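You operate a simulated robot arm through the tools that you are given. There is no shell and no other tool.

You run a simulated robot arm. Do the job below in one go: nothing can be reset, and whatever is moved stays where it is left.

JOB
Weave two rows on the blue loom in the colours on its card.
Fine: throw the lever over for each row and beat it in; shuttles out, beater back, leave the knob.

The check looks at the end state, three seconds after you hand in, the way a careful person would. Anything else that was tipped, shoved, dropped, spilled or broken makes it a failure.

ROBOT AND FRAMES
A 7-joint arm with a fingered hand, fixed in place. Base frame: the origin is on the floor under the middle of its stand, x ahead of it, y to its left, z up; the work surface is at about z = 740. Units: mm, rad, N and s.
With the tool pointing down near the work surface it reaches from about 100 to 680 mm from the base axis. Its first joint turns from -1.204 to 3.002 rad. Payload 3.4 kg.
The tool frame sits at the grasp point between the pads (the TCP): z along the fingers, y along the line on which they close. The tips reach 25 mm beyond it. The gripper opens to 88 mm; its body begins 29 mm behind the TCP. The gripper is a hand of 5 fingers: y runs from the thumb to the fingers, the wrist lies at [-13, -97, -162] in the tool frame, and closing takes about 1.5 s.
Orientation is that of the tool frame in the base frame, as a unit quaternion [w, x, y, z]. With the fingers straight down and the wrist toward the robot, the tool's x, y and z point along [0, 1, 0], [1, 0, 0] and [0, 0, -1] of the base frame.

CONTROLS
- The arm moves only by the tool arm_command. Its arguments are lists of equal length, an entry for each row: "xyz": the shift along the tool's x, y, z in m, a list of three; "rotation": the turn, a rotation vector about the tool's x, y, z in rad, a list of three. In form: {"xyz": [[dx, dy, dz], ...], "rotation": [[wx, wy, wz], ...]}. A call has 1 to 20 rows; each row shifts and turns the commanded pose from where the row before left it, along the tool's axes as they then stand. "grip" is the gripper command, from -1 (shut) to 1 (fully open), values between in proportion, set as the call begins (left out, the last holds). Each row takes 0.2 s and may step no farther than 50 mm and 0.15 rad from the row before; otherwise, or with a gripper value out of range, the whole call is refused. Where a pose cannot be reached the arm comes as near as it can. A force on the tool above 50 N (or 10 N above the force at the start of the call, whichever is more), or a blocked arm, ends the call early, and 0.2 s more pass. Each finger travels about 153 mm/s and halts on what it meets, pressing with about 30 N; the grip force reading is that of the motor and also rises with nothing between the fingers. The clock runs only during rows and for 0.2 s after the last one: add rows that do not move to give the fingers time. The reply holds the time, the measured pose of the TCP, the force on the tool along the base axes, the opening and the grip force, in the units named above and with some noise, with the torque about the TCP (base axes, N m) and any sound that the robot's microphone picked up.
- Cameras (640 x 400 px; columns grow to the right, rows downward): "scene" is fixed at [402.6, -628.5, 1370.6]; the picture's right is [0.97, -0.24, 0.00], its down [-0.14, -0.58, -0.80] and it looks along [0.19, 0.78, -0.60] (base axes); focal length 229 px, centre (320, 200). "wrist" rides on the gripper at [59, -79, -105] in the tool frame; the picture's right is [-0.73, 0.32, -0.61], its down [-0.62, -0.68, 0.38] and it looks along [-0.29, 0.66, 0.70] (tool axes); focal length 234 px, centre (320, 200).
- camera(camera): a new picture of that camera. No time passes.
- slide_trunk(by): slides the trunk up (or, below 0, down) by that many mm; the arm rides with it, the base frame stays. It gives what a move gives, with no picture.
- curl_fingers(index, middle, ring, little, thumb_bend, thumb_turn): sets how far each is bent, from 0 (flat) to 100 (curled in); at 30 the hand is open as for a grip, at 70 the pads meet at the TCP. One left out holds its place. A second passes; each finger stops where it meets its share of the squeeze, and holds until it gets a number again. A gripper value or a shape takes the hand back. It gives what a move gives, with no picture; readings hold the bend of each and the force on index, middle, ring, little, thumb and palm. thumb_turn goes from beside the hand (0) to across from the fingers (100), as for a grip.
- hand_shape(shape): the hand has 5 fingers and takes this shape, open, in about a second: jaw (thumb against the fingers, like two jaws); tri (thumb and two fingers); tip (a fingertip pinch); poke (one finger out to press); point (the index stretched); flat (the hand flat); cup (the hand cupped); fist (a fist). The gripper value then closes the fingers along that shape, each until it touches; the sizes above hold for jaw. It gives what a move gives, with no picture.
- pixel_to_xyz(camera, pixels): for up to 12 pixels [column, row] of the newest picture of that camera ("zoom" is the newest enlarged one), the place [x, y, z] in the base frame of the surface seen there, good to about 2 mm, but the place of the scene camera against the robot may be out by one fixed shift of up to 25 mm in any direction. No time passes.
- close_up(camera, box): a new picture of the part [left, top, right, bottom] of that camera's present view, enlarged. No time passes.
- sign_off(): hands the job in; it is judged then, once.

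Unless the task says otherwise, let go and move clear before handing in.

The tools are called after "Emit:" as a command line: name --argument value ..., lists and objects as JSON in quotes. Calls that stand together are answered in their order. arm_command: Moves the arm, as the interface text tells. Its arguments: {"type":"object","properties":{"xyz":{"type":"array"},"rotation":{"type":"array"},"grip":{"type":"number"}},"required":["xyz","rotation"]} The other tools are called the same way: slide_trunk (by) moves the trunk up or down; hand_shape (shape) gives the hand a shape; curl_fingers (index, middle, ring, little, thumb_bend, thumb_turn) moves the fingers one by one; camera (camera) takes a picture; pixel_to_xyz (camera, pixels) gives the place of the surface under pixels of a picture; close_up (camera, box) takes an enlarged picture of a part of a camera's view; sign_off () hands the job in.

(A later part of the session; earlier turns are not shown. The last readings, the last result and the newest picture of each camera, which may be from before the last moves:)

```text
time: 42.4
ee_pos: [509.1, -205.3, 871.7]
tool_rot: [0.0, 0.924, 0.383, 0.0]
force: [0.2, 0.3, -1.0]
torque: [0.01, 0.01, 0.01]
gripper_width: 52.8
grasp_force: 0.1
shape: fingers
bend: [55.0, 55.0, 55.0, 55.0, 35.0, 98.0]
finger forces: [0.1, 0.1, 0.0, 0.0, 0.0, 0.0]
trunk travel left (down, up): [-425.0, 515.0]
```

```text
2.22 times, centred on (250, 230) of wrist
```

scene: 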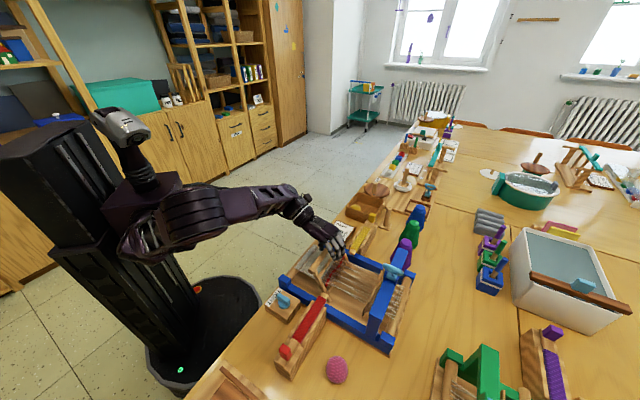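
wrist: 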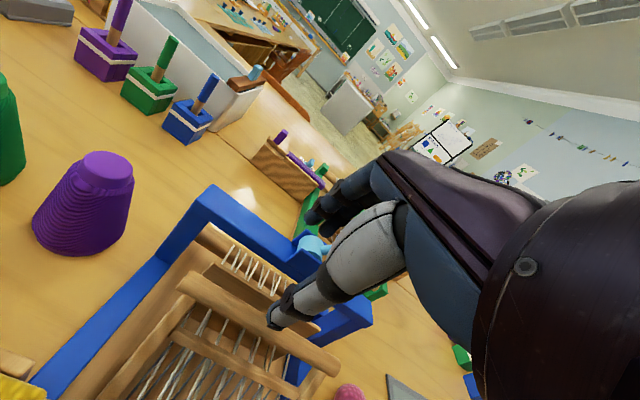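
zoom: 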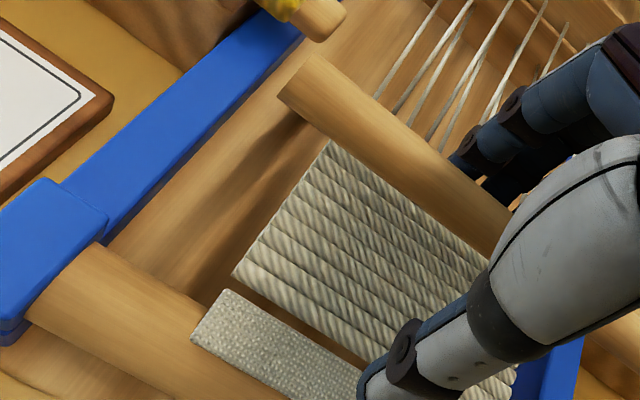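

The weft is now packed along the fell (scene zoom 215,185) and the fingers are just behind the bar. I press it forward about 12 mm of command in small steps.

Emit:
arm_command --xyz '[[0, -0.006, 0], [0, -0.006, 0], [0, -0.004, 0]]' --rotation '[[0, 0, 0], [0, 0, 0], [0, 0, 0]]'

Emit:
close_up --camera "scene" --box '[300, 230, 400, 310]'

```text
time: 43.2
ee_pos: [501.6, -198.1, 870.4]
tool_rot: [0.0, 0.924, 0.382, 0.001]
force: [14.1, -11.9, 3.6]
torque: [-0.29, -0.2, 0.3]
gripper_width: 60.5
grasp_force: 8.8
shape: fingers
bend: [48.0, 51.0, 49.0, 52.0, 35.0, 98.0]
finger forces: [5.7, 2.6, 3.9, 4.7, 0.0, 0.0]
trunk travel left (down, up): [-425.0, 515.0]
```

```text
5.00 times, centred on (350, 270) of scene
```

zoom: 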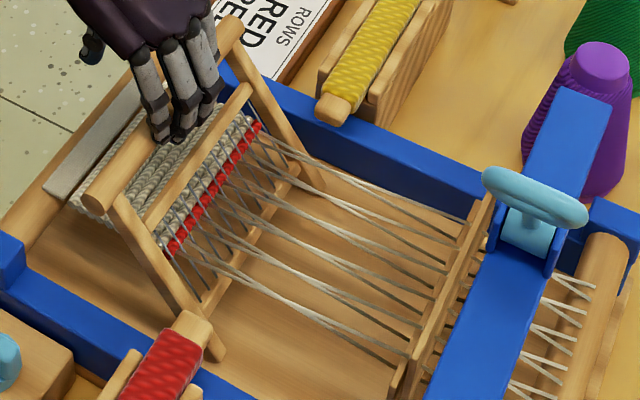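

An 18 N press against the stop, with the weft tight to the fell: row 1 is beaten in. Now I close the thumb in front of the bar to bring the beater back.

Emit:
curl_fingers --thumb_bend 62

Emit:
close_up --camera "wrist" --box '[120, 140, 400, 320]'

```text
time: 44.2
ee_pos: [501.2, -197.1, 869.0]
tool_rot: [0.0, 0.924, 0.383, -0.001]
force: [13.8, -12.7, 7.3]
torque: [-0.44, -0.24, 0.31]
gripper_width: 31.9
grasp_force: 10.0
shape: fingers
bend: [47.0, 51.0, 49.0, 51.0, 62.0, 100.0]
finger forces: [6.5, 3.0, 4.1, 5.8, 0.0, 0.0]
trunk travel left (down, up): [-425.0, 515.0]
```

```text
2.22 times, centred on (260, 230) of wrist
```

zoom: 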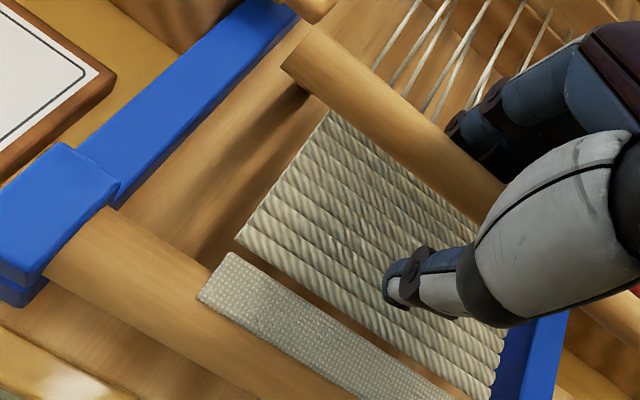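

The thumb is now in front of the bar (opening 32 mm). I push the beater back along its arc toward upright.

Emit:
arm_command --xyz '[[0.002, 0.013, 0], [0.002, 0.013, -0.001], [0.002, 0.009, -0.00625], [0.002, 0.009, -0.00625], [0.002, 0.0093, -0.0041], [0.002, 0.0093, -0.0041], [0.002, 0.0099, -0.00235], [0.002, 0.0099, -0.00235]]' --rotation '[[0, 0, 0], [0, 0, 0], [0, 0, 0], [0, 0, 0], [0, 0, 0], [0, 0, 0], [0, 0, 0], [0, 0, 0]]'

Emit:
close_up --camera "scene" --box '[300, 220, 420, 310]'

Emit:
close_up --camera "wrist" --box '[120, 140, 400, 320]'

```text
time: 46.0
ee_pos: [568.9, -243.0, 896.9]
tool_rot: [0.0, 0.924, 0.382, 0.0]
force: [0.0, -0.5, 0.4]
torque: [0.04, 0.0, -0.04]
gripper_width: 23.6
grasp_force: 0.1
shape: fingers
bend: [55.0, 55.0, 55.0, 55.0, 61.0, 100.0]
finger forces: [0.1, 0.1, 0.0, 0.0, 0.2, 0.0]
trunk travel left (down, up): [-425.0, 515.0]
```

```text
4.44 times, centred on (360, 265) of scene
```

zoom: 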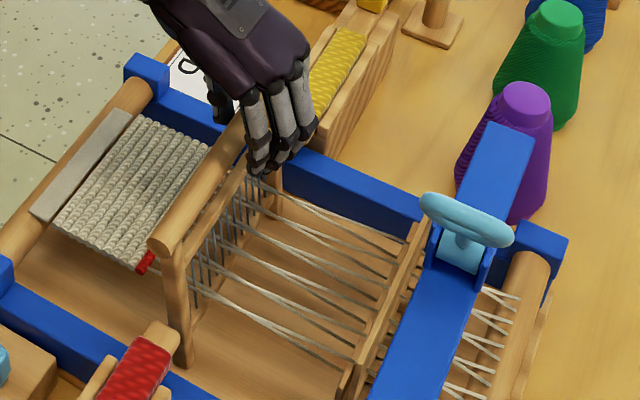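

```text
2.22 times, centred on (260, 230) of wrist
```

zoom: 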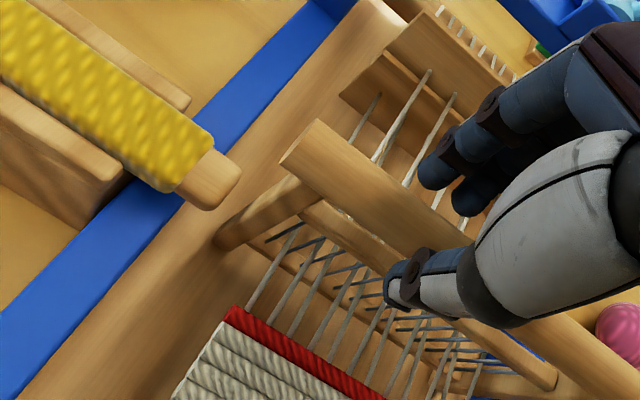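

The row stays at the fell (red stripe at wrist zoom 300,350) as the beater comes back. I continue past upright.

Emit:
arm_command --xyz '[[0, 0.0101, -0.0005], [0, 0.0101, -0.0005], [0, 0.01, 0.0014], [0, 0.01, 0.0014], [0, 0.008, 0.0018], [0, 0.008, 0.0018]]' --rotation '[[0, 0, 0], [0, 0, 0], [0, 0, 0], [0, 0, 0], [0, 0, 0], [0, 0, 0]]'

Emit:
close_up --camera "scene" --box '[300, 220, 420, 310]'

Emit:
close_up --camera "wrist" --box '[120, 140, 400, 320]'

```text
time: 47.4
ee_pos: [608.1, -282.6, 889.9]
tool_rot: [0.0, 0.924, 0.383, 0.0]
force: [-0.2, 0.3, 0.1]
torque: [0.05, -0.01, -0.01]
gripper_width: 23.2
grasp_force: 0.1
shape: fingers
bend: [55.0, 55.0, 55.0, 55.0, 62.0, 100.0]
finger forces: [0.1, 0.2, 0.0, 0.1, 0.1, 0.1]
trunk travel left (down, up): [-425.0, 515.0]
```

```text
4.44 times, centred on (360, 265) of scene
```

zoom: 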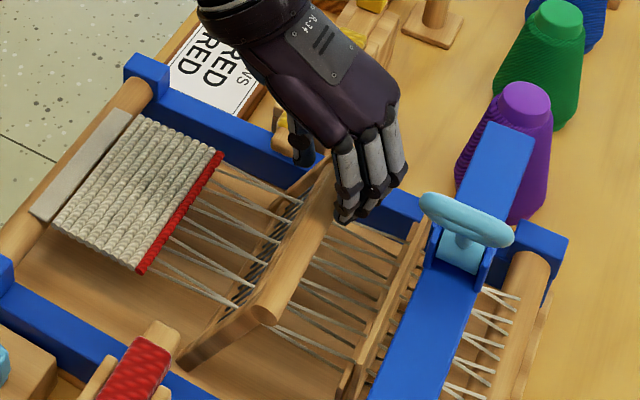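

```text
2.22 times, centred on (260, 230) of wrist
```

zoom: 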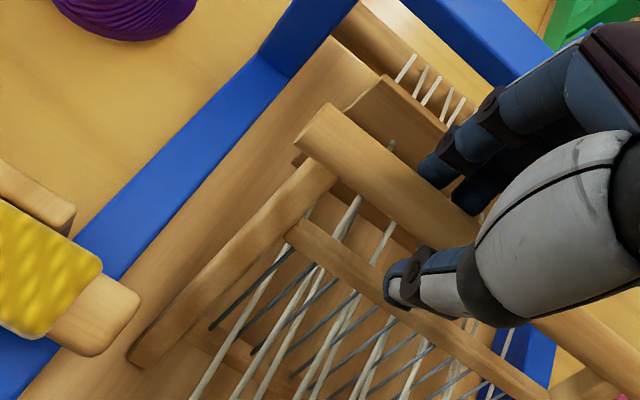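

Row 1 shows as a red stripe at the fell. The beater is leaning back, so I lift the hand straight up and let it settle on its rest.

Emit:
arm_command --xyz '[[0, 0, -0.02], [0, 0, -0.03], [0, 0, -0.04], [0, 0, -0.04], [0, 0, 0], [0, 0, 0], [0, 0, 0]]' --rotation '[[0, 0, 0], [0, 0, 0], [0, 0, 0], [0, 0, 0], [0, 0, 0], [0, 0, 0], [0, 0, 0]]'

Emit:
camera --camera "wrist"

Emit:
close_up --camera "scene" --box '[300, 220, 420, 310]'

```text
time: 49.0
ee_pos: [589.7, -295.7, 1006.3]
tool_rot: [0.0, 0.924, 0.383, 0.002]
force: [-0.3, -0.1, -0.4]
torque: [0.0, -0.03, -0.03]
gripper_width: 23.7
grasp_force: 0.0
shape: fingers
bend: [55.0, 55.0, 55.0, 55.0, 62.0, 100.0]
finger forces: [0.0, 0.0, 0.1, 0.0, 0.0, 0.0]
out of reach, approached as far as the arm can: row 3, 4
trunk travel left (down, up): [-425.0, 515.0]
```

```text
taken
```

wrist: 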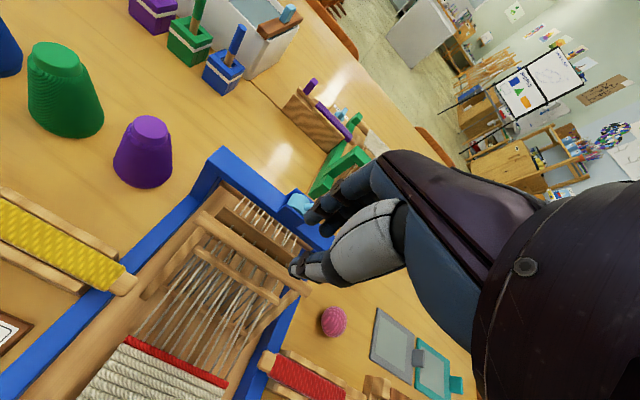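

```text
4.44 times, centred on (360, 265) of scene
```

zoom: 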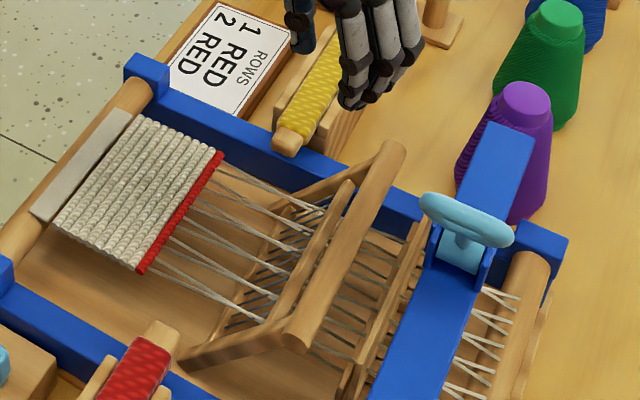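

The beater fell back to its rest on its own. Next is the second lever throw, back toward the yellow side: I move back a little, re-shape the hand to a 60 mm jaw and turn it to the warp-pointing orientation (15° down).

Emit:
arm_command --xyz '[[-0.0165, -0.018, -0.007], [-0.0165, -0.018, -0.007]]' --rotation '[[0, 0, 0], [0, 0, 0]]' --grip 0.36

Emit:
arm_command --xyz '[[0, 0, 0], [0, 0, 0], [0, 0, 0], [0, 0, 0], [0, 0, 0], [0, 0, 0], [0, 0, 0], [0, 0, 0], [0, 0, 0], [0, 0, 0], [0, 0, 0], [0, 0, 0], [0, 0, 0], [0, 0, 0], [0, 0, 0]]' --rotation '[[-0.0676, -0.0676, -0.0881], [-0.0676, -0.0676, -0.0881], [-0.0676, -0.0676, -0.0881], [-0.0676, -0.0676, -0.0881], [-0.0676, -0.0676, -0.0881], [-0.0676, -0.0676, -0.0881], [-0.0676, -0.0676, -0.0881], [-0.0676, -0.0676, -0.0881], [-0.0676, -0.0676, -0.0881], [-0.0676, -0.0676, -0.0881], [-0.0676, -0.0676, -0.0881], [-0.0676, -0.0676, -0.0881], [-0.0676, -0.0676, -0.0881], [-0.0676, -0.0676, -0.0881], [-0.0676, -0.0676, -0.0881]]'

Emit:
camera --camera "wrist"

Emit:
close_up --camera "scene" --box '[280, 170, 440, 310]'

```text
time: 49.6
ee_pos: [540.2, -293.6, 1019.5]
tool_rot: [0.0, 0.924, 0.383, 0.0]
force: [0.8, 0.0, 0.7]
torque: [0.0, 0.04, -0.01]
gripper_width: 59.5
grasp_force: 0.0
shape: jaw
bend: [28.0, 38.0, 35.0, 35.0, 60.0, 100.0]
finger forces: [0.0, 0.0, 0.1, 0.0, 0.0, 0.0]
trunk travel left (down, up): [-425.0, 515.0]
```

```text
time: 52.8
ee_pos: [542.8, -293.3, 1019.6]
tool_rot: [0.562, 0.303, 0.733, -0.233]
force: [0.0, 0.4, -0.1]
torque: [0.0, 0.0, -0.02]
gripper_width: 59.7
grasp_force: 0.0
shape: jaw
bend: [28.0, 38.0, 35.0, 35.0, 60.0, 100.0]
finger forces: [0.0, 0.1, 0.0, 0.0, 0.1, 0.0]
trunk travel left (down, up): [-425.0, 515.0]
```

```text
taken
```

wrist: 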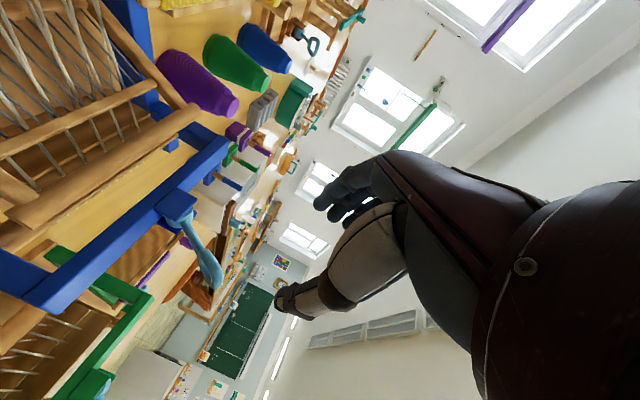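

```text
2.86 times, centred on (360, 240) of scene
```

zoom: 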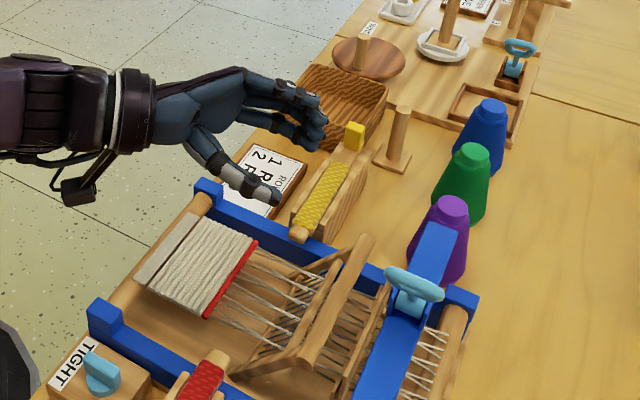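

The hand is turned as planned at u≈176, w≈591. I re-measure the lever ring with the wrist camera.

Emit:
close_up --camera "wrist" --box '[120, 170, 260, 310]'

Emit:
pixel_to_xyz --camera "wrist" --pixels '[[195, 242], [205, 250], [212, 268], [220, 285], [180, 225], [190, 235], [278, 302], [290, 300], [320, 195], [330, 210], [345, 205]]'

```text
2.86 times, centred on (190, 240) of wrist
```

zoom: 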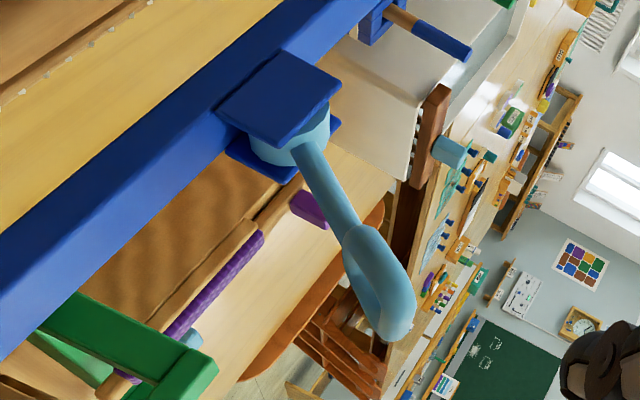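

```text
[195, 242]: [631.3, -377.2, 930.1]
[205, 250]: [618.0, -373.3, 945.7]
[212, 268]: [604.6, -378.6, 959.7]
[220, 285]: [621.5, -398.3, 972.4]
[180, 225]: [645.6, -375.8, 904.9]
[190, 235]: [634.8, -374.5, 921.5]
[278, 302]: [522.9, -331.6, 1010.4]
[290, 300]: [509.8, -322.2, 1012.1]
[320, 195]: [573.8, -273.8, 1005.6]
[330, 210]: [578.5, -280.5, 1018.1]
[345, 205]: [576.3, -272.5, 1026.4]
```

The ring is at u≈160, w≈695–721, z≈960; thumb tip is 41 mm to the red side of the TCP. I lower to z≈967 and advance 100 mm along the warp so that the ring comes between thumb and fingers.

Emit:
arm_command --xyz '[[0.0241, -0.0022, 0.0116], [0.0241, -0.0022, 0.0116], [-0.00647, 0, 0.02415], [-0.00647, 0, 0.02415], [-0.00647, 0, 0.02415], [-0.00647, 0, 0.02415]]' --rotation '[[0, 0, 0], [0, 0, 0], [0, 0, 0], [0, 0, 0], [0, 0, 0], [0, 0, 0]]'

Emit:
camera --camera "wrist"

Emit:
close_up --camera "scene" --box '[320, 190, 440, 300]'

```text
time: 54.2
ee_pos: [617.0, -375.5, 966.9]
tool_rot: [0.561, 0.305, 0.733, -0.233]
force: [0.0, 0.0, 0.2]
torque: [-0.02, -0.01, 0.0]
gripper_width: 59.3
grasp_force: 0.1
shape: jaw
bend: [28.0, 38.0, 35.0, 35.0, 60.0, 100.0]
finger forces: [0.0, 0.1, 0.0, 0.1, 0.1, 0.1]
trunk travel left (down, up): [-425.0, 515.0]
```

```text
taken
```

wrist: 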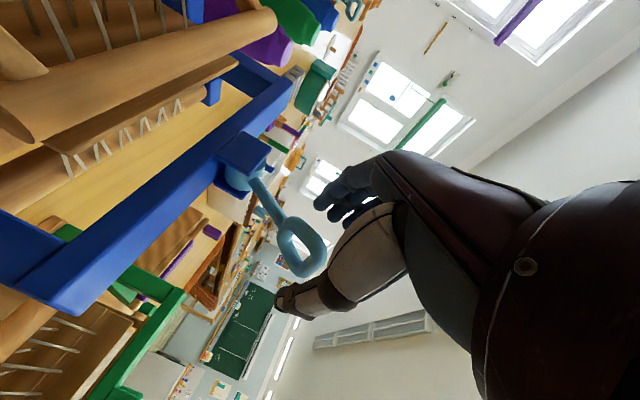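

```text
3.64 times, centred on (380, 245) of scene
```

zoom: 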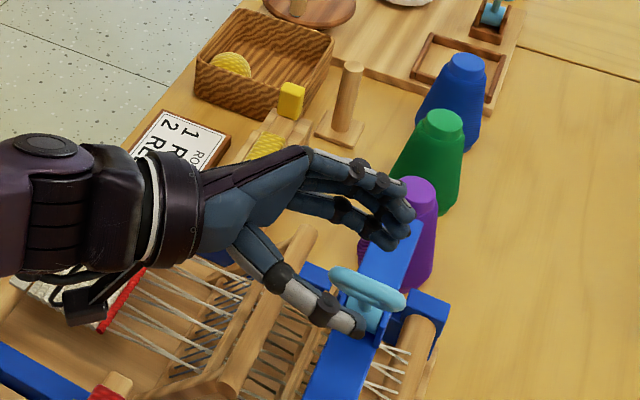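

The ring (wrist pixel 303,245) is between the thumb (285,300) and fingers (335,195). I push toward the yellow side with the thumb, 50 mm first.

Emit:
arm_command --xyz '[[0, 0.01, 0], [0, 0.01, 0], [0, 0.01, 0], [0, 0.01, 0], [0, 0.01, 0]]' --rotation '[[0, 0, 0], [0, 0, 0], [0, 0, 0], [0, 0, 0], [0, 0, 0]]'

Emit:
camera --camera "wrist"

Emit:
close_up --camera "scene" --box '[320, 190, 440, 300]'

```text
time: 55.4
ee_pos: [652.2, -339.1, 967.4]
tool_rot: [0.562, 0.305, 0.733, -0.234]
force: [0.2, 0.3, -0.4]
torque: [0.0, 0.01, 0.0]
gripper_width: 59.9
grasp_force: 0.0
shape: jaw
bend: [28.0, 38.0, 35.0, 35.0, 59.0, 100.0]
finger forces: [0.1, 0.0, 0.1, 0.1, 0.1, 0.0]
trunk travel left (down, up): [-425.0, 515.0]
```

```text
taken
```

wrist: 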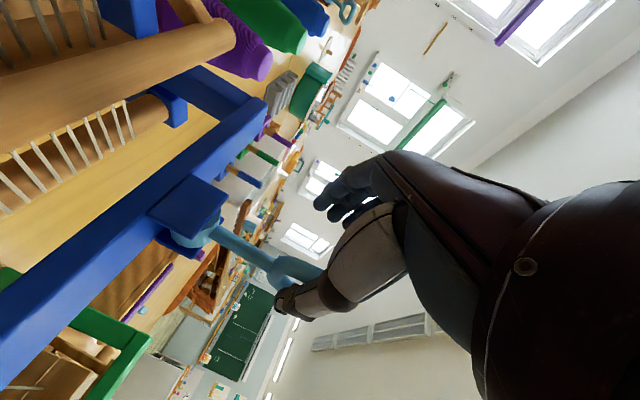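

```text
3.64 times, centred on (380, 245) of scene
```

zoom: 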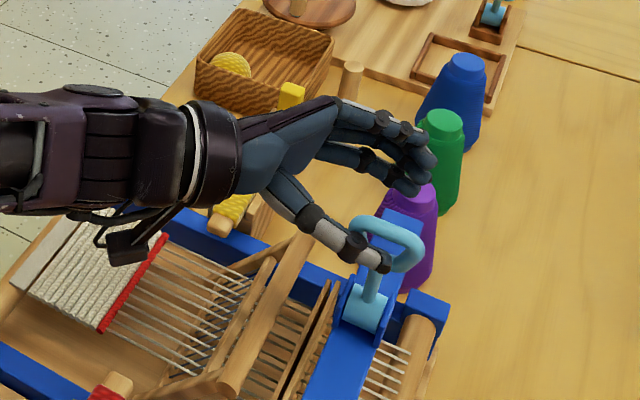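

The lever is about upright and moving easily. I continue about 36 mm to bring it fully over.

Emit:
arm_command --xyz '[[0, 0.009, 0], [0, 0.009, 0], [0, 0.009, 0], [0, 0.009, 0]]' --rotation '[[0, 0, 0], [0, 0, 0], [0, 0, 0], [0, 0, 0]]'

Emit:
close_up --camera "wrist" --box '[120, 130, 360, 310]'

Emit:
close_up --camera "scene" --box '[320, 190, 440, 300]'

```text
time: 56.4
ee_pos: [678.0, -312.4, 966.9]
tool_rot: [0.561, 0.303, 0.734, -0.233]
force: [0.9, -0.1, 0.3]
torque: [-0.01, 0.03, -0.02]
gripper_width: 59.8
grasp_force: 0.1
shape: jaw
bend: [28.0, 38.0, 35.0, 35.0, 59.0, 99.0]
finger forces: [0.1, 0.0, 0.0, 0.0, 0.0, 0.0]
trunk travel left (down, up): [-425.0, 515.0]
```

```text
2.22 times, centred on (240, 220) of wrist
```

zoom: 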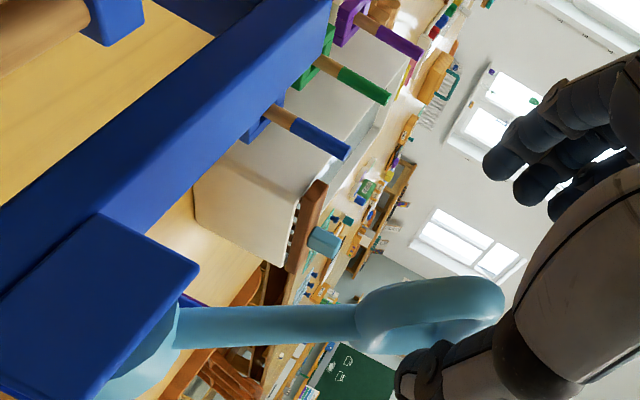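

```text
3.64 times, centred on (380, 245) of scene
```

zoom: 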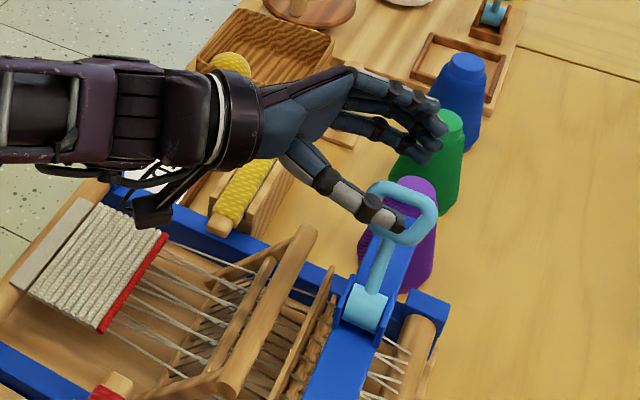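

The lever now leans toward the yellow side with no force left on the thumb. I'll check whether it is fully at its stop.

Emit:
pixel_to_xyz --camera "wrist" --pixels '[[200, 270], [220, 267], [245, 265], [262, 266], [285, 258], [306, 263], [290, 282], [275, 290]]'

Emit:
close_up --camera "scene" --box '[340, 230, 430, 290]'

```text
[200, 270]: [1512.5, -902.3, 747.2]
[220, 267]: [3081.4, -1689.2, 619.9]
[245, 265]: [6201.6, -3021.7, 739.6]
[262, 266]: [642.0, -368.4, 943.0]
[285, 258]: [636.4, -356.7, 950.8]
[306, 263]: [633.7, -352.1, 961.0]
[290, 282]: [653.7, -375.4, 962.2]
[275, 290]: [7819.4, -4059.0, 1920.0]
```

```text
6.67 times, centred on (385, 260) of scene
```

zoom: 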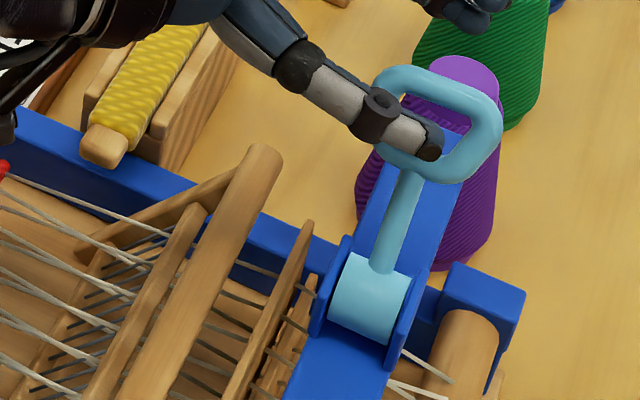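

The lever ring is at exactly the same pixels as at the start (383,90 to 485,130), so the lever is fully over again. I ease off 12 mm, back out along the warp, rise, and turn back to fingers-down.

Emit:
arm_command --xyz '[[0, -0.012, 0], [0.0071, 0, -0.0266], [0.0071, 0, -0.0266], [0.0071, 0, -0.0266], [0.0071, 0, -0.0266], [-0.0386, 0, -0.0104], [0, 0, 0]]' --rotation '[[0, 0, 0], [0, 0, 0], [0, 0, 0], [0, 0, 0], [0, 0, 0], [0, 0, 0], [0, 0, 0]]'

Emit:
arm_command --xyz '[[0, -0.008, 0], [0, 0, 0], [0, 0, 0], [0, 0, 0], [0, 0, 0], [0, 0, 0], [0, 0, 0], [0, 0, 0], [0, 0, 0], [0, 0, 0], [0, 0, 0], [0, 0, 0], [0, 0, 0], [0, 0, 0], [0, 0, 0]]' --rotation '[[0.0676, 0.0676, 0.0881], [0.0676, 0.0676, 0.0881], [0.0676, 0.0676, 0.0881], [0.0676, 0.0676, 0.0881], [0.0676, 0.0676, 0.0881], [0.0676, 0.0676, 0.0881], [0.0676, 0.0676, 0.0881], [0.0676, 0.0676, 0.0881], [0.0676, 0.0676, 0.0881], [0.0676, 0.0676, 0.0881], [0.0676, 0.0676, 0.0881], [0.0676, 0.0676, 0.0881], [0.0676, 0.0676, 0.0881], [0.0676, 0.0676, 0.0881], [0.0676, 0.0676, 0.0881]]' --grip 1

Emit:
camera --camera "scene"

Emit:
close_up --camera "scene" --box '[300, 240, 420, 310]'

```text
time: 58.0
ee_pos: [592.5, -242.3, 1007.6]
tool_rot: [0.562, 0.304, 0.733, -0.233]
force: [0.0, 0.2, -0.6]
torque: [-0.03, -0.01, 0.02]
gripper_width: 59.9
grasp_force: 0.1
shape: jaw
bend: [28.0, 38.0, 35.0, 35.0, 59.0, 99.0]
finger forces: [0.1, 0.1, 0.0, 0.0, 0.1, 0.0]
trunk travel left (down, up): [-425.0, 515.0]
```

```text
time: 61.2
ee_pos: [574.4, -268.6, 995.3]
tool_rot: [-0.001, 0.924, 0.383, 0.002]
force: [-1.3, 0.2, -0.5]
torque: [-0.05, 0.01, 0.0]
gripper_width: 87.9
grasp_force: 0.1
shape: jaw
bend: [30.0, 30.0, 30.0, 30.0, 30.0, 98.0]
finger forces: [0.1, 0.0, 0.0, 0.0, 0.0, 0.1]
out of reach, approached as far as the arm can: row 12, 13, 14, 15
trunk travel left (down, up): [-425.0, 515.0]
```

```text
taken
```

scene: 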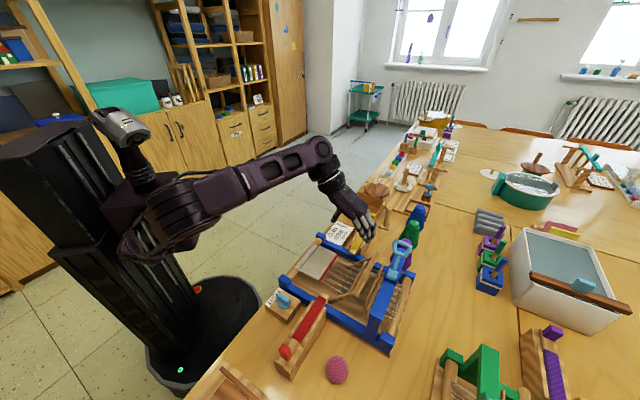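

```text
5.33 times, centred on (360, 275) of scene
```

zoom: 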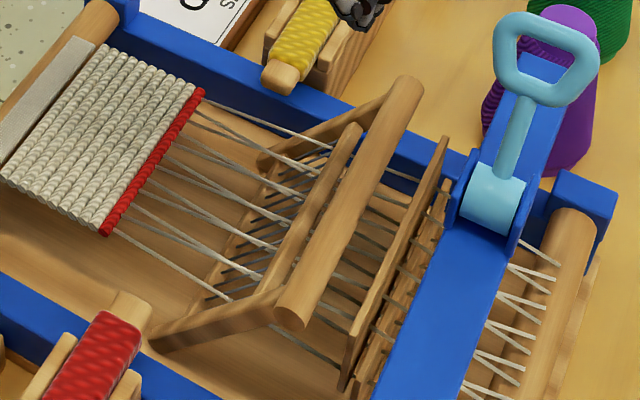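

The second shed is open and the first red row sits tight at the fell. I move back over the red block.

Emit:
arm_command --xyz '[[-0.0446, -0.0028, 0], [-0.0446, -0.0028, 0], [-0.0446, -0.0028, 0], [-0.0446, -0.0028, 0], [-0.0446, -0.0028, 0], [-0.0446, -0.0028, 0], [0, 0, 0.04]]' --rotation '[[0, 0, 0], [0, 0, 0], [0, 0, 0], [0, 0, 0], [0, 0, 0], [0, 0, 0], [0, 0, 0]]'

Emit:
close_up --camera "wrist" --box '[60, 150, 280, 310]'

```text
time: 62.8
ee_pos: [374.3, -447.4, 951.1]
tool_rot: [-0.001, 0.924, 0.383, -0.001]
force: [-0.1, -1.3, 0.3]
torque: [0.03, 0.02, -0.01]
gripper_width: 87.8
grasp_force: 0.0
shape: jaw
bend: [30.0, 30.0, 30.0, 30.0, 30.0, 98.0]
finger forces: [0.0, 0.0, 0.0, 0.0, 0.0, 0.1]
trunk travel left (down, up): [-425.0, 515.0]
```

```text
2.50 times, centred on (170, 230) of wrist
```

zoom: 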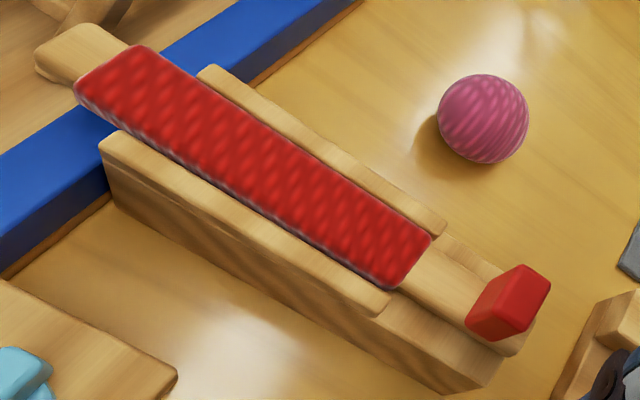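

I'll confirm the block's position before descending.

Emit:
pixel_to_xyz --camera "zoom" --pixels '[[522, 268], [547, 285], [515, 328], [495, 300], [520, 305], [510, 345], [80, 40], [45, 65]]'

```text
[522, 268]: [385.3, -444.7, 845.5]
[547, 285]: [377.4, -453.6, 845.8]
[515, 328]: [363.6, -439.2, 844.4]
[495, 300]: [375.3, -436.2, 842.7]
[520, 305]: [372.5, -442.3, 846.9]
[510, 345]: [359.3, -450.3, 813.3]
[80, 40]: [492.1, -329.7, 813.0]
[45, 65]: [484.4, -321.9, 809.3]
```

The block is back at its home position (centre u≈-48.5, w≈578). I descend to z≈851 and close on it as before.

Emit:
arm_command --xyz '[[0.001, -0.0015, 0.025], [0, 0, 0.025], [0, 0, 0.025], [0, 0, 0.025]]' --rotation '[[0, 0, 0], [0, 0, 0], [0, 0, 0], [0, 0, 0]]'

Emit:
arm_command --xyz '[[0, 0, 0], [0, 0, 0], [0, 0, 0], [0, 0, 0], [0, 0, 0], [0, 0, 0], [0, 0, 0], [0, 0, 0]]' --rotation '[[0, 0, 0], [0, 0, 0], [0, 0, 0], [0, 0, 0], [0, 0, 0], [0, 0, 0], [0, 0, 0], [0, 0, 0]]' --grip -1

Emit:
camera --camera "wrist"

```text
time: 63.8
ee_pos: [370.5, -443.6, 854.4]
tool_rot: [0.0, 0.924, 0.384, 0.0]
force: [0.3, 1.3, -0.2]
torque: [0.0, -0.02, 0.02]
gripper_width: 87.9
grasp_force: 0.1
shape: jaw
bend: [30.0, 30.0, 30.0, 30.0, 30.0, 98.0]
finger forces: [0.0, 0.0, 0.1, 0.0, 0.1, 0.0]
trunk travel left (down, up): [-425.0, 515.0]
```

```text
time: 65.6
ee_pos: [371.1, -443.2, 855.6]
tool_rot: [0.0, 0.924, 0.383, -0.001]
force: [-8.7, 7.8, -8.1]
torque: [0.18, 0.15, -0.07]
gripper_width: 12.7
grasp_force: 30.1
shape: jaw
bend: [73.0, 74.0, 64.0, 62.0, 73.0, 100.0]
finger forces: [15.5, 3.3, 0.0, 0.0, 28.7, 0.0]
trunk travel left (down, up): [-425.0, 515.0]
```

```text
taken
```

wrist: 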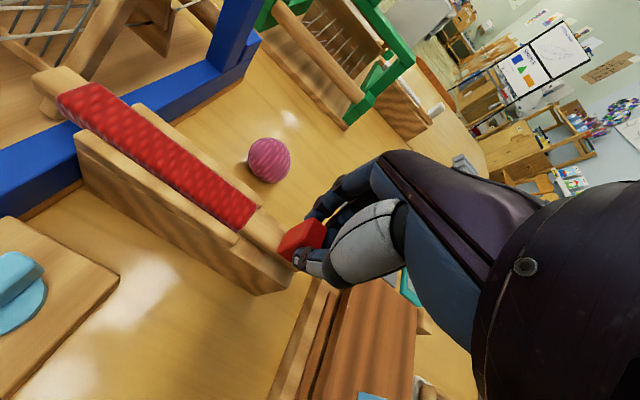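

The block is held again (thumb 28.7 N, index 15.5 N). I push the shuttle through 130 mm.

Emit:
arm_command --xyz '[[0.013, 0, 0], [0.013, 0, 0], [0.013, 0, 0], [0.013, 0, 0], [0.013, 0, 0], [0.013, 0, 0], [0.013, 0, 0], [0.013, 0, 0], [0.013, 0, 0], [0.013, 0, 0]]' --rotation '[[0, 0, 0], [0, 0, 0], [0, 0, 0], [0, 0, 0], [0, 0, 0], [0, 0, 0], [0, 0, 0], [0, 0, 0], [0, 0, 0], [0, 0, 0]]'

Emit:
arm_command --xyz '[[0.007, 0, 0], [0.007, 0, 0]]' --rotation '[[0, 0, 0], [0, 0, 0]]'

Emit:
camera --camera "wrist"

Emit:
close_up --camera "scene" --box '[290, 220, 400, 320]'

```text
time: 67.8
ee_pos: [463.8, -349.4, 856.0]
tool_rot: [0.0, 0.924, 0.383, 0.0]
force: [-6.8, 7.4, -8.2]
torque: [0.15, 0.11, -0.08]
gripper_width: 12.5
grasp_force: 30.3
shape: jaw
bend: [73.0, 74.0, 64.0, 62.0, 73.0, 100.0]
finger forces: [16.0, 3.1, 0.1, 0.0, 27.4, 0.0]
trunk travel left (down, up): [-425.0, 515.0]
```

```text
time: 68.4
ee_pos: [467.8, -344.3, 855.5]
tool_rot: [0.0, 0.925, 0.38, -0.001]
force: [-30.3, -14.8, -3.3]
torque: [-0.33, 0.57, -0.28]
gripper_width: 12.5
grasp_force: 30.2
shape: jaw
bend: [73.0, 74.0, 64.0, 62.0, 73.0, 100.0]
finger forces: [16.9, 26.7, 0.0, 0.0, 27.7, 0.1]
trunk travel left (down, up): [-425.0, 515.0]
```

```text
taken
```

wrist: 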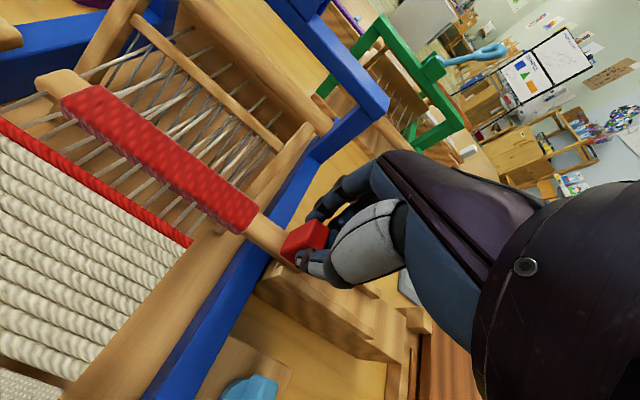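

```text
4.00 times, centred on (345, 270) of scene
```

zoom: 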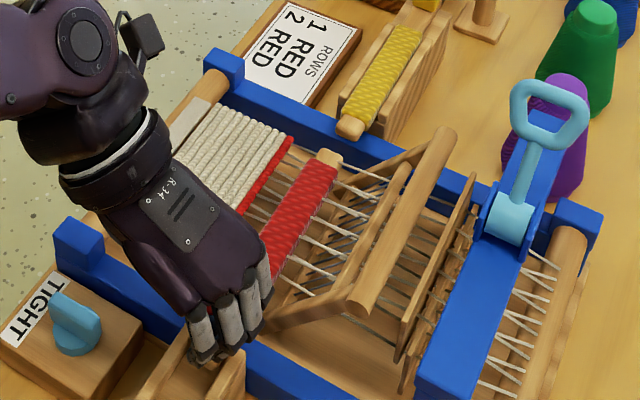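

A 34 N reaction shows that the shuttle is at its end stop again. I draw it back out 139 mm.

Emit:
arm_command --xyz '[[-0.0139, 0, 0], [-0.0139, 0, 0], [-0.0139, 0, 0], [-0.0139, 0, 0], [-0.0139, 0, 0], [-0.0139, 0, 0], [-0.0139, 0, 0], [-0.0139, 0, 0], [-0.0139, 0, 0], [-0.0139, 0, 0], [0, 0, 0]]' --rotation '[[0, 0, 0], [0, 0, 0], [0, 0, 0], [0, 0, 0], [0, 0, 0], [0, 0, 0], [0, 0, 0], [0, 0, 0], [0, 0, 0], [0, 0, 0], [0, 0, 0]]'

Emit:
close_up --camera "scene" --box '[290, 220, 400, 320]'

```text
time: 70.8
ee_pos: [375.7, -437.6, 854.3]
tool_rot: [0.0, 0.924, 0.382, 0.0]
force: [-5.3, 5.4, -7.1]
torque: [0.08, 0.08, -0.02]
gripper_width: 12.2
grasp_force: 30.2
shape: jaw
bend: [73.0, 74.0, 64.0, 62.0, 74.0, 100.0]
finger forces: [17.2, 3.0, 0.0, 0.1, 26.3, 0.0]
trunk travel left (down, up): [-425.0, 515.0]
```

```text
4.00 times, centred on (345, 270) of scene
```

zoom: 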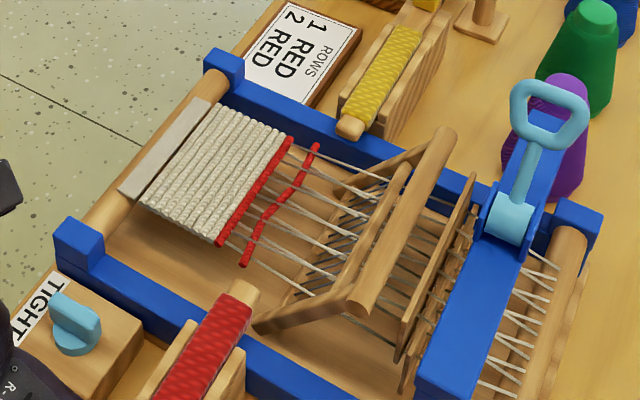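

The second red weft is in. The shuttle is still about 7 mm out from home, so I draw it back that much, then let go and rise.

Emit:
arm_command --xyz '[[-0.0035, 0, 0], [-0.0035, 0, 0], [-0.0008, 0, 0], [0, 0, 0]]' --rotation '[[0, 0, 0], [0, 0, 0], [0, 0, 0], [0, 0, 0]]'

Emit:
arm_command --xyz '[[0, 0, 0], [0, 0, 0], [0, 0, 0], [0, 0, 0], [0, 0, 0], [0, 0, 0]]' --rotation '[[0, 0, 0], [0, 0, 0], [0, 0, 0], [0, 0, 0], [0, 0, 0], [0, 0, 0]]' --grip 1

Emit:
arm_command --xyz '[[0, 0, -0.04], [0, 0, -0.04], [0, 0, -0.04], [0, 0, -0.04]]' --rotation '[[0, 0, 0], [0, 0, 0], [0, 0, 0], [0, 0, 0]]'

Emit:
close_up --camera "wrist" --box '[40, 150, 280, 310]'

Emit:
pixel_to_xyz --camera "zoom" --pixels '[[90, 65], [140, 45], [545, 270], [535, 300], [520, 320], [500, 295]]'

```text
time: 71.8
ee_pos: [370.0, -443.9, 855.7]
tool_rot: [0.0, 0.924, 0.383, 0.0]
force: [-5.0, 4.8, -6.0]
torque: [0.08, 0.1, -0.03]
gripper_width: 12.2
grasp_force: 29.7
shape: jaw
bend: [73.0, 74.0, 64.0, 62.0, 74.0, 100.0]
finger forces: [17.4, 2.9, 0.0, 0.0, 26.6, 0.0]
trunk travel left (down, up): [-425.0, 515.0]
```

```text
time: 73.2
ee_pos: [370.7, -443.2, 855.2]
tool_rot: [-0.001, 0.924, 0.382, -0.001]
force: [0.8, -1.1, 0.2]
torque: [0.02, 0.04, 0.0]
gripper_width: 87.7
grasp_force: 0.0
shape: jaw
bend: [30.0, 30.0, 30.0, 30.0, 30.0, 98.0]
finger forces: [0.0, 0.1, 0.1, 0.0, 0.0, 0.0]
trunk travel left (down, up): [-425.0, 515.0]
```

```text
time: 74.2
ee_pos: [370.1, -445.2, 1016.2]
tool_rot: [-0.001, 0.924, 0.383, 0.001]
force: [0.6, 0.4, 0.0]
torque: [0.03, -0.02, 0.01]
gripper_width: 87.9
grasp_force: 0.1
shape: jaw
bend: [30.0, 30.0, 30.0, 30.0, 30.0, 98.0]
finger forces: [0.0, 0.1, 0.1, 0.0, 0.0, 0.0]
trunk travel left (down, up): [-425.0, 515.0]
```

```text
2.50 times, centred on (160, 230) of wrist
```

zoom: 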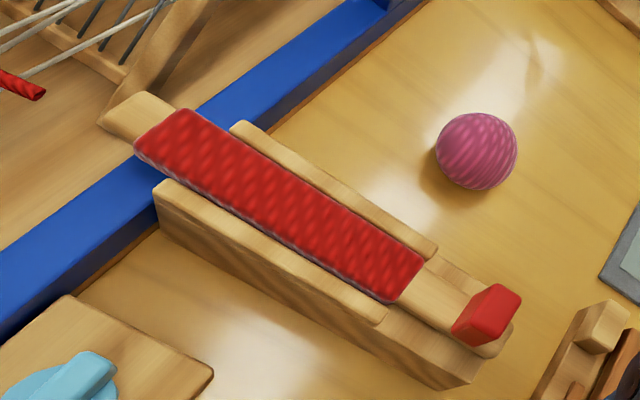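

```text
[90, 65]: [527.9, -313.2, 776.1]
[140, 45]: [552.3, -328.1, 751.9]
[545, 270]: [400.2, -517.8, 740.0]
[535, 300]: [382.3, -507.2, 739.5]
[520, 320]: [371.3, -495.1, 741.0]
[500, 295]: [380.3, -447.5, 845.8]
```

The shuttle is home (block at (380,-447), same as before). For the second beat the lever ring now occupies u≈215–250, so I'll hook the bar nearer its red-side end (u≈182). I move there at height, tilt the hand 20°, and set the hook.

Emit:
arm_command --xyz '[[0.047, 0.0025, 0], [0.047, 0.0025, 0], [0.047, 0.0025, 0], [0.047, 0.0025, 0], [0.047, 0.0025, 0], [0, 0, 0], [0, 0, 0], [0, 0, 0]]' --rotation '[[0, 0, 0], [0, 0, 0], [0, 0, 0], [0, 0, 0], [0, 0, 0], [-0.1164, 0, 0], [-0.1164, 0, 0], [-0.1164, 0, 0]]'

Emit:
curl_fingers --index 55 --middle 55 --ring 55 --little 55 --thumb_bend 35 --thumb_turn 100

Emit:
close_up --camera "wrist" --box '[80, 120, 340, 300]'

```text
time: 76.0
ee_pos: [544.1, -287.8, 1015.0]
tool_rot: [0.162, 0.91, 0.376, 0.068]
force: [0.5, -0.2, 0.4]
torque: [0.01, -0.03, 0.0]
gripper_width: 87.9
grasp_force: 0.1
shape: jaw
bend: [30.0, 30.0, 30.0, 30.0, 30.0, 98.0]
finger forces: [0.0, 0.0, 0.0, 0.1, 0.1, 0.1]
trunk travel left (down, up): [-425.0, 515.0]
```

```text
time: 77.0
ee_pos: [545.1, -287.9, 1014.8]
tool_rot: [0.16, 0.91, 0.377, 0.066]
force: [0.0, 0.2, -0.9]
torque: [0.02, 0.01, 0.01]
gripper_width: 52.7
grasp_force: 0.1
shape: fingers
bend: [55.0, 55.0, 55.0, 55.0, 35.0, 98.0]
finger forces: [0.0, 0.1, 0.0, 0.0, 0.0, 0.0]
trunk travel left (down, up): [-425.0, 515.0]
```

```text
2.22 times, centred on (210, 210) of wrist
```

zoom: 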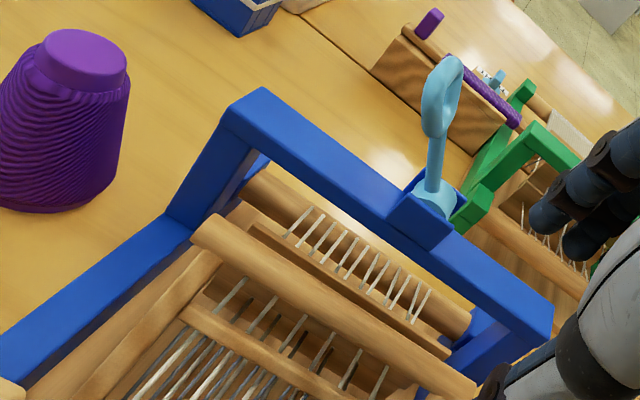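

Emit:
pixel_to_xyz --camera "zoom" --pixels '[[220, 225], [300, 280], [380, 330], [440, 370], [262, 215], [300, 240], [350, 275], [400, 310], [440, 340], [250, 205], [285, 245], [420, 235]]'

Emit:
pixel_to_xyz --camera "zoom" --pixels '[[330, 258], [270, 235], [445, 70], [440, 110], [425, 170], [380, 215], [500, 275], [535, 215], [575, 240], [550, 215]]'

```text
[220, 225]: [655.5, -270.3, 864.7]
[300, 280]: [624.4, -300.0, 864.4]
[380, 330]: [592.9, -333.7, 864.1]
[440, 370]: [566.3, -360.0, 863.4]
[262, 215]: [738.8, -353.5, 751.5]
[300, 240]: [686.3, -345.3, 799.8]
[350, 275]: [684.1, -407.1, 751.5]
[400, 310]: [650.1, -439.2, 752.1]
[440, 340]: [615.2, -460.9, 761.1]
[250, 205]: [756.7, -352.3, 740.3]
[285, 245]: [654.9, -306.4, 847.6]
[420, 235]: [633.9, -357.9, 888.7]
```

```text
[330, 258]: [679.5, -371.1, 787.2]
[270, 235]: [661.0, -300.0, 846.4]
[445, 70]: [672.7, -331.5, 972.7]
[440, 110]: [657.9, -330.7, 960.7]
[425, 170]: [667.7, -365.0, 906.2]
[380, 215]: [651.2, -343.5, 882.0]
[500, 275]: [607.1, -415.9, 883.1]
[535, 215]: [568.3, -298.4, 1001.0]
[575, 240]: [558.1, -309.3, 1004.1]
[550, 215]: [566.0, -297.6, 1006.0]
```

The bar is at rest again (top w≈655, z≈864) and the front heddle top is at z≈847, w≈679. I stage above the bar at u≈181, w≈656, then descend to just above it.

Emit:
arm_command --xyz '[[-0.0006, 0.01473, 0.0248], [-0.0006, 0.01473, 0.0248], [-0.0006, 0.01473, 0.0248], [0, 0, 0]]' --rotation '[[0, 0, 0], [0, 0, 0], [0, 0, 0], [0, 0, 0]]'

Emit:
close_up --camera "scene" --box '[310, 200, 430, 300]'

```text
time: 78.0
ee_pos: [592.3, -336.2, 961.6]
tool_rot: [0.16, 0.91, 0.376, 0.066]
force: [-0.9, -0.2, 0.0]
torque: [0.0, -0.01, 0.05]
gripper_width: 53.0
grasp_force: 0.0
shape: fingers
bend: [55.0, 55.0, 55.0, 55.0, 35.0, 98.0]
finger forces: [0.1, 0.0, 0.0, 0.0, 0.0, 0.1]
trunk travel left (down, up): [-425.0, 515.0]
```

```text
4.00 times, centred on (370, 250) of scene
```

zoom: 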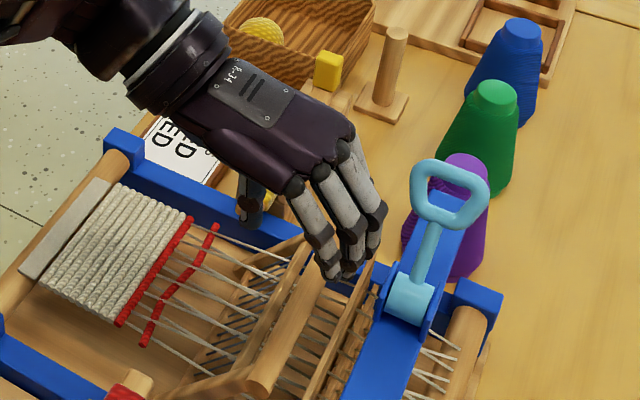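

The hand is at u=181, w=656.5, z=962, clear of the lever. I descend 80 mm.

Emit:
arm_command --xyz '[[0, -0.00685, 0.0188], [0, -0.00685, 0.0188], [0, -0.00685, 0.0188], [0, -0.00685, 0.0188], [0, 0, 0]]' --rotation '[[0, 0, 0], [0, 0, 0], [0, 0, 0], [0, 0, 0], [0, 0, 0]]'

Emit:
close_up --camera "wrist" --box '[160, 140, 380, 300]'

Emit:
pixel_to_xyz --camera "zoom" --pixels '[[410, 205], [412, 185], [425, 172], [430, 212], [450, 235], [465, 240], [340, 220], [375, 240]]'

```text
time: 79.2
ee_pos: [591.2, -336.7, 881.3]
tool_rot: [0.16, 0.91, 0.377, 0.066]
force: [-0.3, 0.2, -0.7]
torque: [0.03, -0.03, -0.07]
gripper_width: 52.8
grasp_force: 0.1
shape: fingers
bend: [55.0, 55.0, 55.0, 55.0, 35.0, 98.0]
finger forces: [0.0, 0.0, 0.0, 0.0, 0.1, 0.0]
trunk travel left (down, up): [-425.0, 515.0]
```

```text
2.50 times, centred on (270, 220) of wrist
```

zoom: 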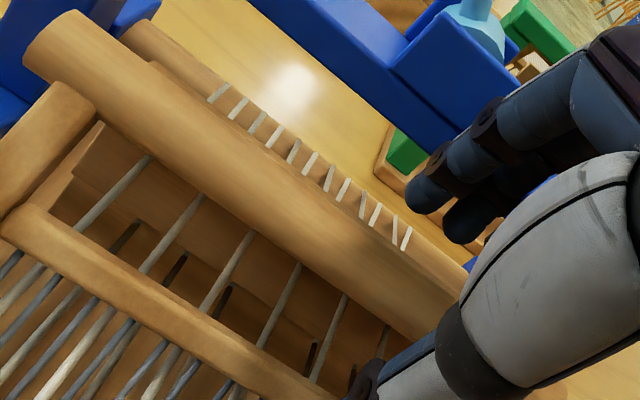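

```text
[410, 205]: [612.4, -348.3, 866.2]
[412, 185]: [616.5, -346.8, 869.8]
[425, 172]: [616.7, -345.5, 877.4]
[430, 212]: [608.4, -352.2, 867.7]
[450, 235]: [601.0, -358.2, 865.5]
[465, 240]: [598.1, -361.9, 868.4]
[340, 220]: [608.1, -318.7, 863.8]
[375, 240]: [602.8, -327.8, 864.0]
```

Fingertips are at w≈679, z≈866, clear behind the bar. I lower 13 mm and pull along the arc's first half.

Emit:
arm_command --xyz '[[0, -0.0022, 0.0061], [0, -0.0022, 0.0061], [0, 0, 0]]' --rotation '[[0, 0, 0], [0, 0, 0], [0, 0, 0]]'

Emit:
arm_command --xyz '[[0, -0.0082, -0.0075], [0, -0.0082, -0.0075], [0, -0.0077, -0.0068], [0, -0.0077, -0.0068], [0, -0.00875, -0.00585], [0, -0.00875, -0.00585]]' --rotation '[[0, 0, 0], [0, 0, 0], [0, 0, 0], [0, 0, 0], [0, 0, 0], [0, 0, 0]]'

Emit:
close_up --camera "scene" --box '[300, 220, 420, 310]'

Emit:
close_up --camera "wrist" --box '[120, 140, 380, 320]'

```text
time: 80.0
ee_pos: [590.7, -335.7, 868.4]
tool_rot: [0.16, 0.91, 0.377, 0.066]
force: [0.2, -0.8, 0.7]
torque: [0.0, 0.01, 0.01]
gripper_width: 52.8
grasp_force: 0.1
shape: fingers
bend: [55.0, 55.0, 55.0, 55.0, 35.0, 98.0]
finger forces: [0.0, 0.0, 0.0, 0.0, 0.0, 0.1]
trunk travel left (down, up): [-425.0, 515.0]
```

```text
time: 81.4
ee_pos: [548.4, -293.3, 887.5]
tool_rot: [0.16, 0.91, 0.376, 0.066]
force: [-0.5, -0.1, 0.2]
torque: [-0.02, 0.01, -0.01]
gripper_width: 53.1
grasp_force: 0.0
shape: fingers
bend: [55.0, 55.0, 55.0, 55.0, 35.0, 98.0]
finger forces: [0.1, 0.0, 0.1, 0.0, 0.1, 0.1]
trunk travel left (down, up): [-425.0, 515.0]
```

```text
4.44 times, centred on (360, 265) of scene
```

zoom: 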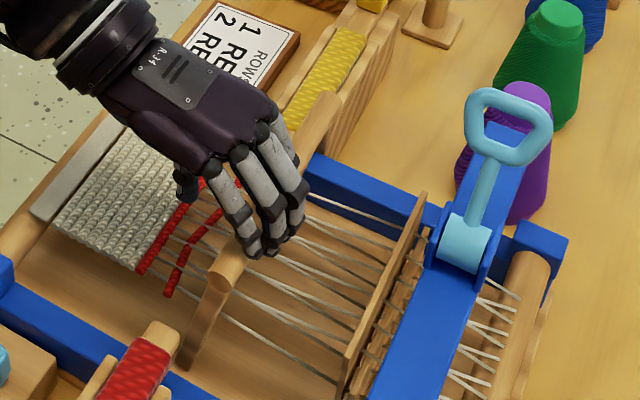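

```text
2.22 times, centred on (250, 230) of wrist
```

zoom: 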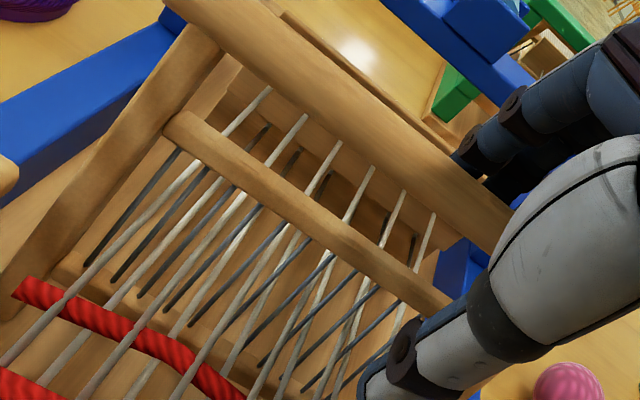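

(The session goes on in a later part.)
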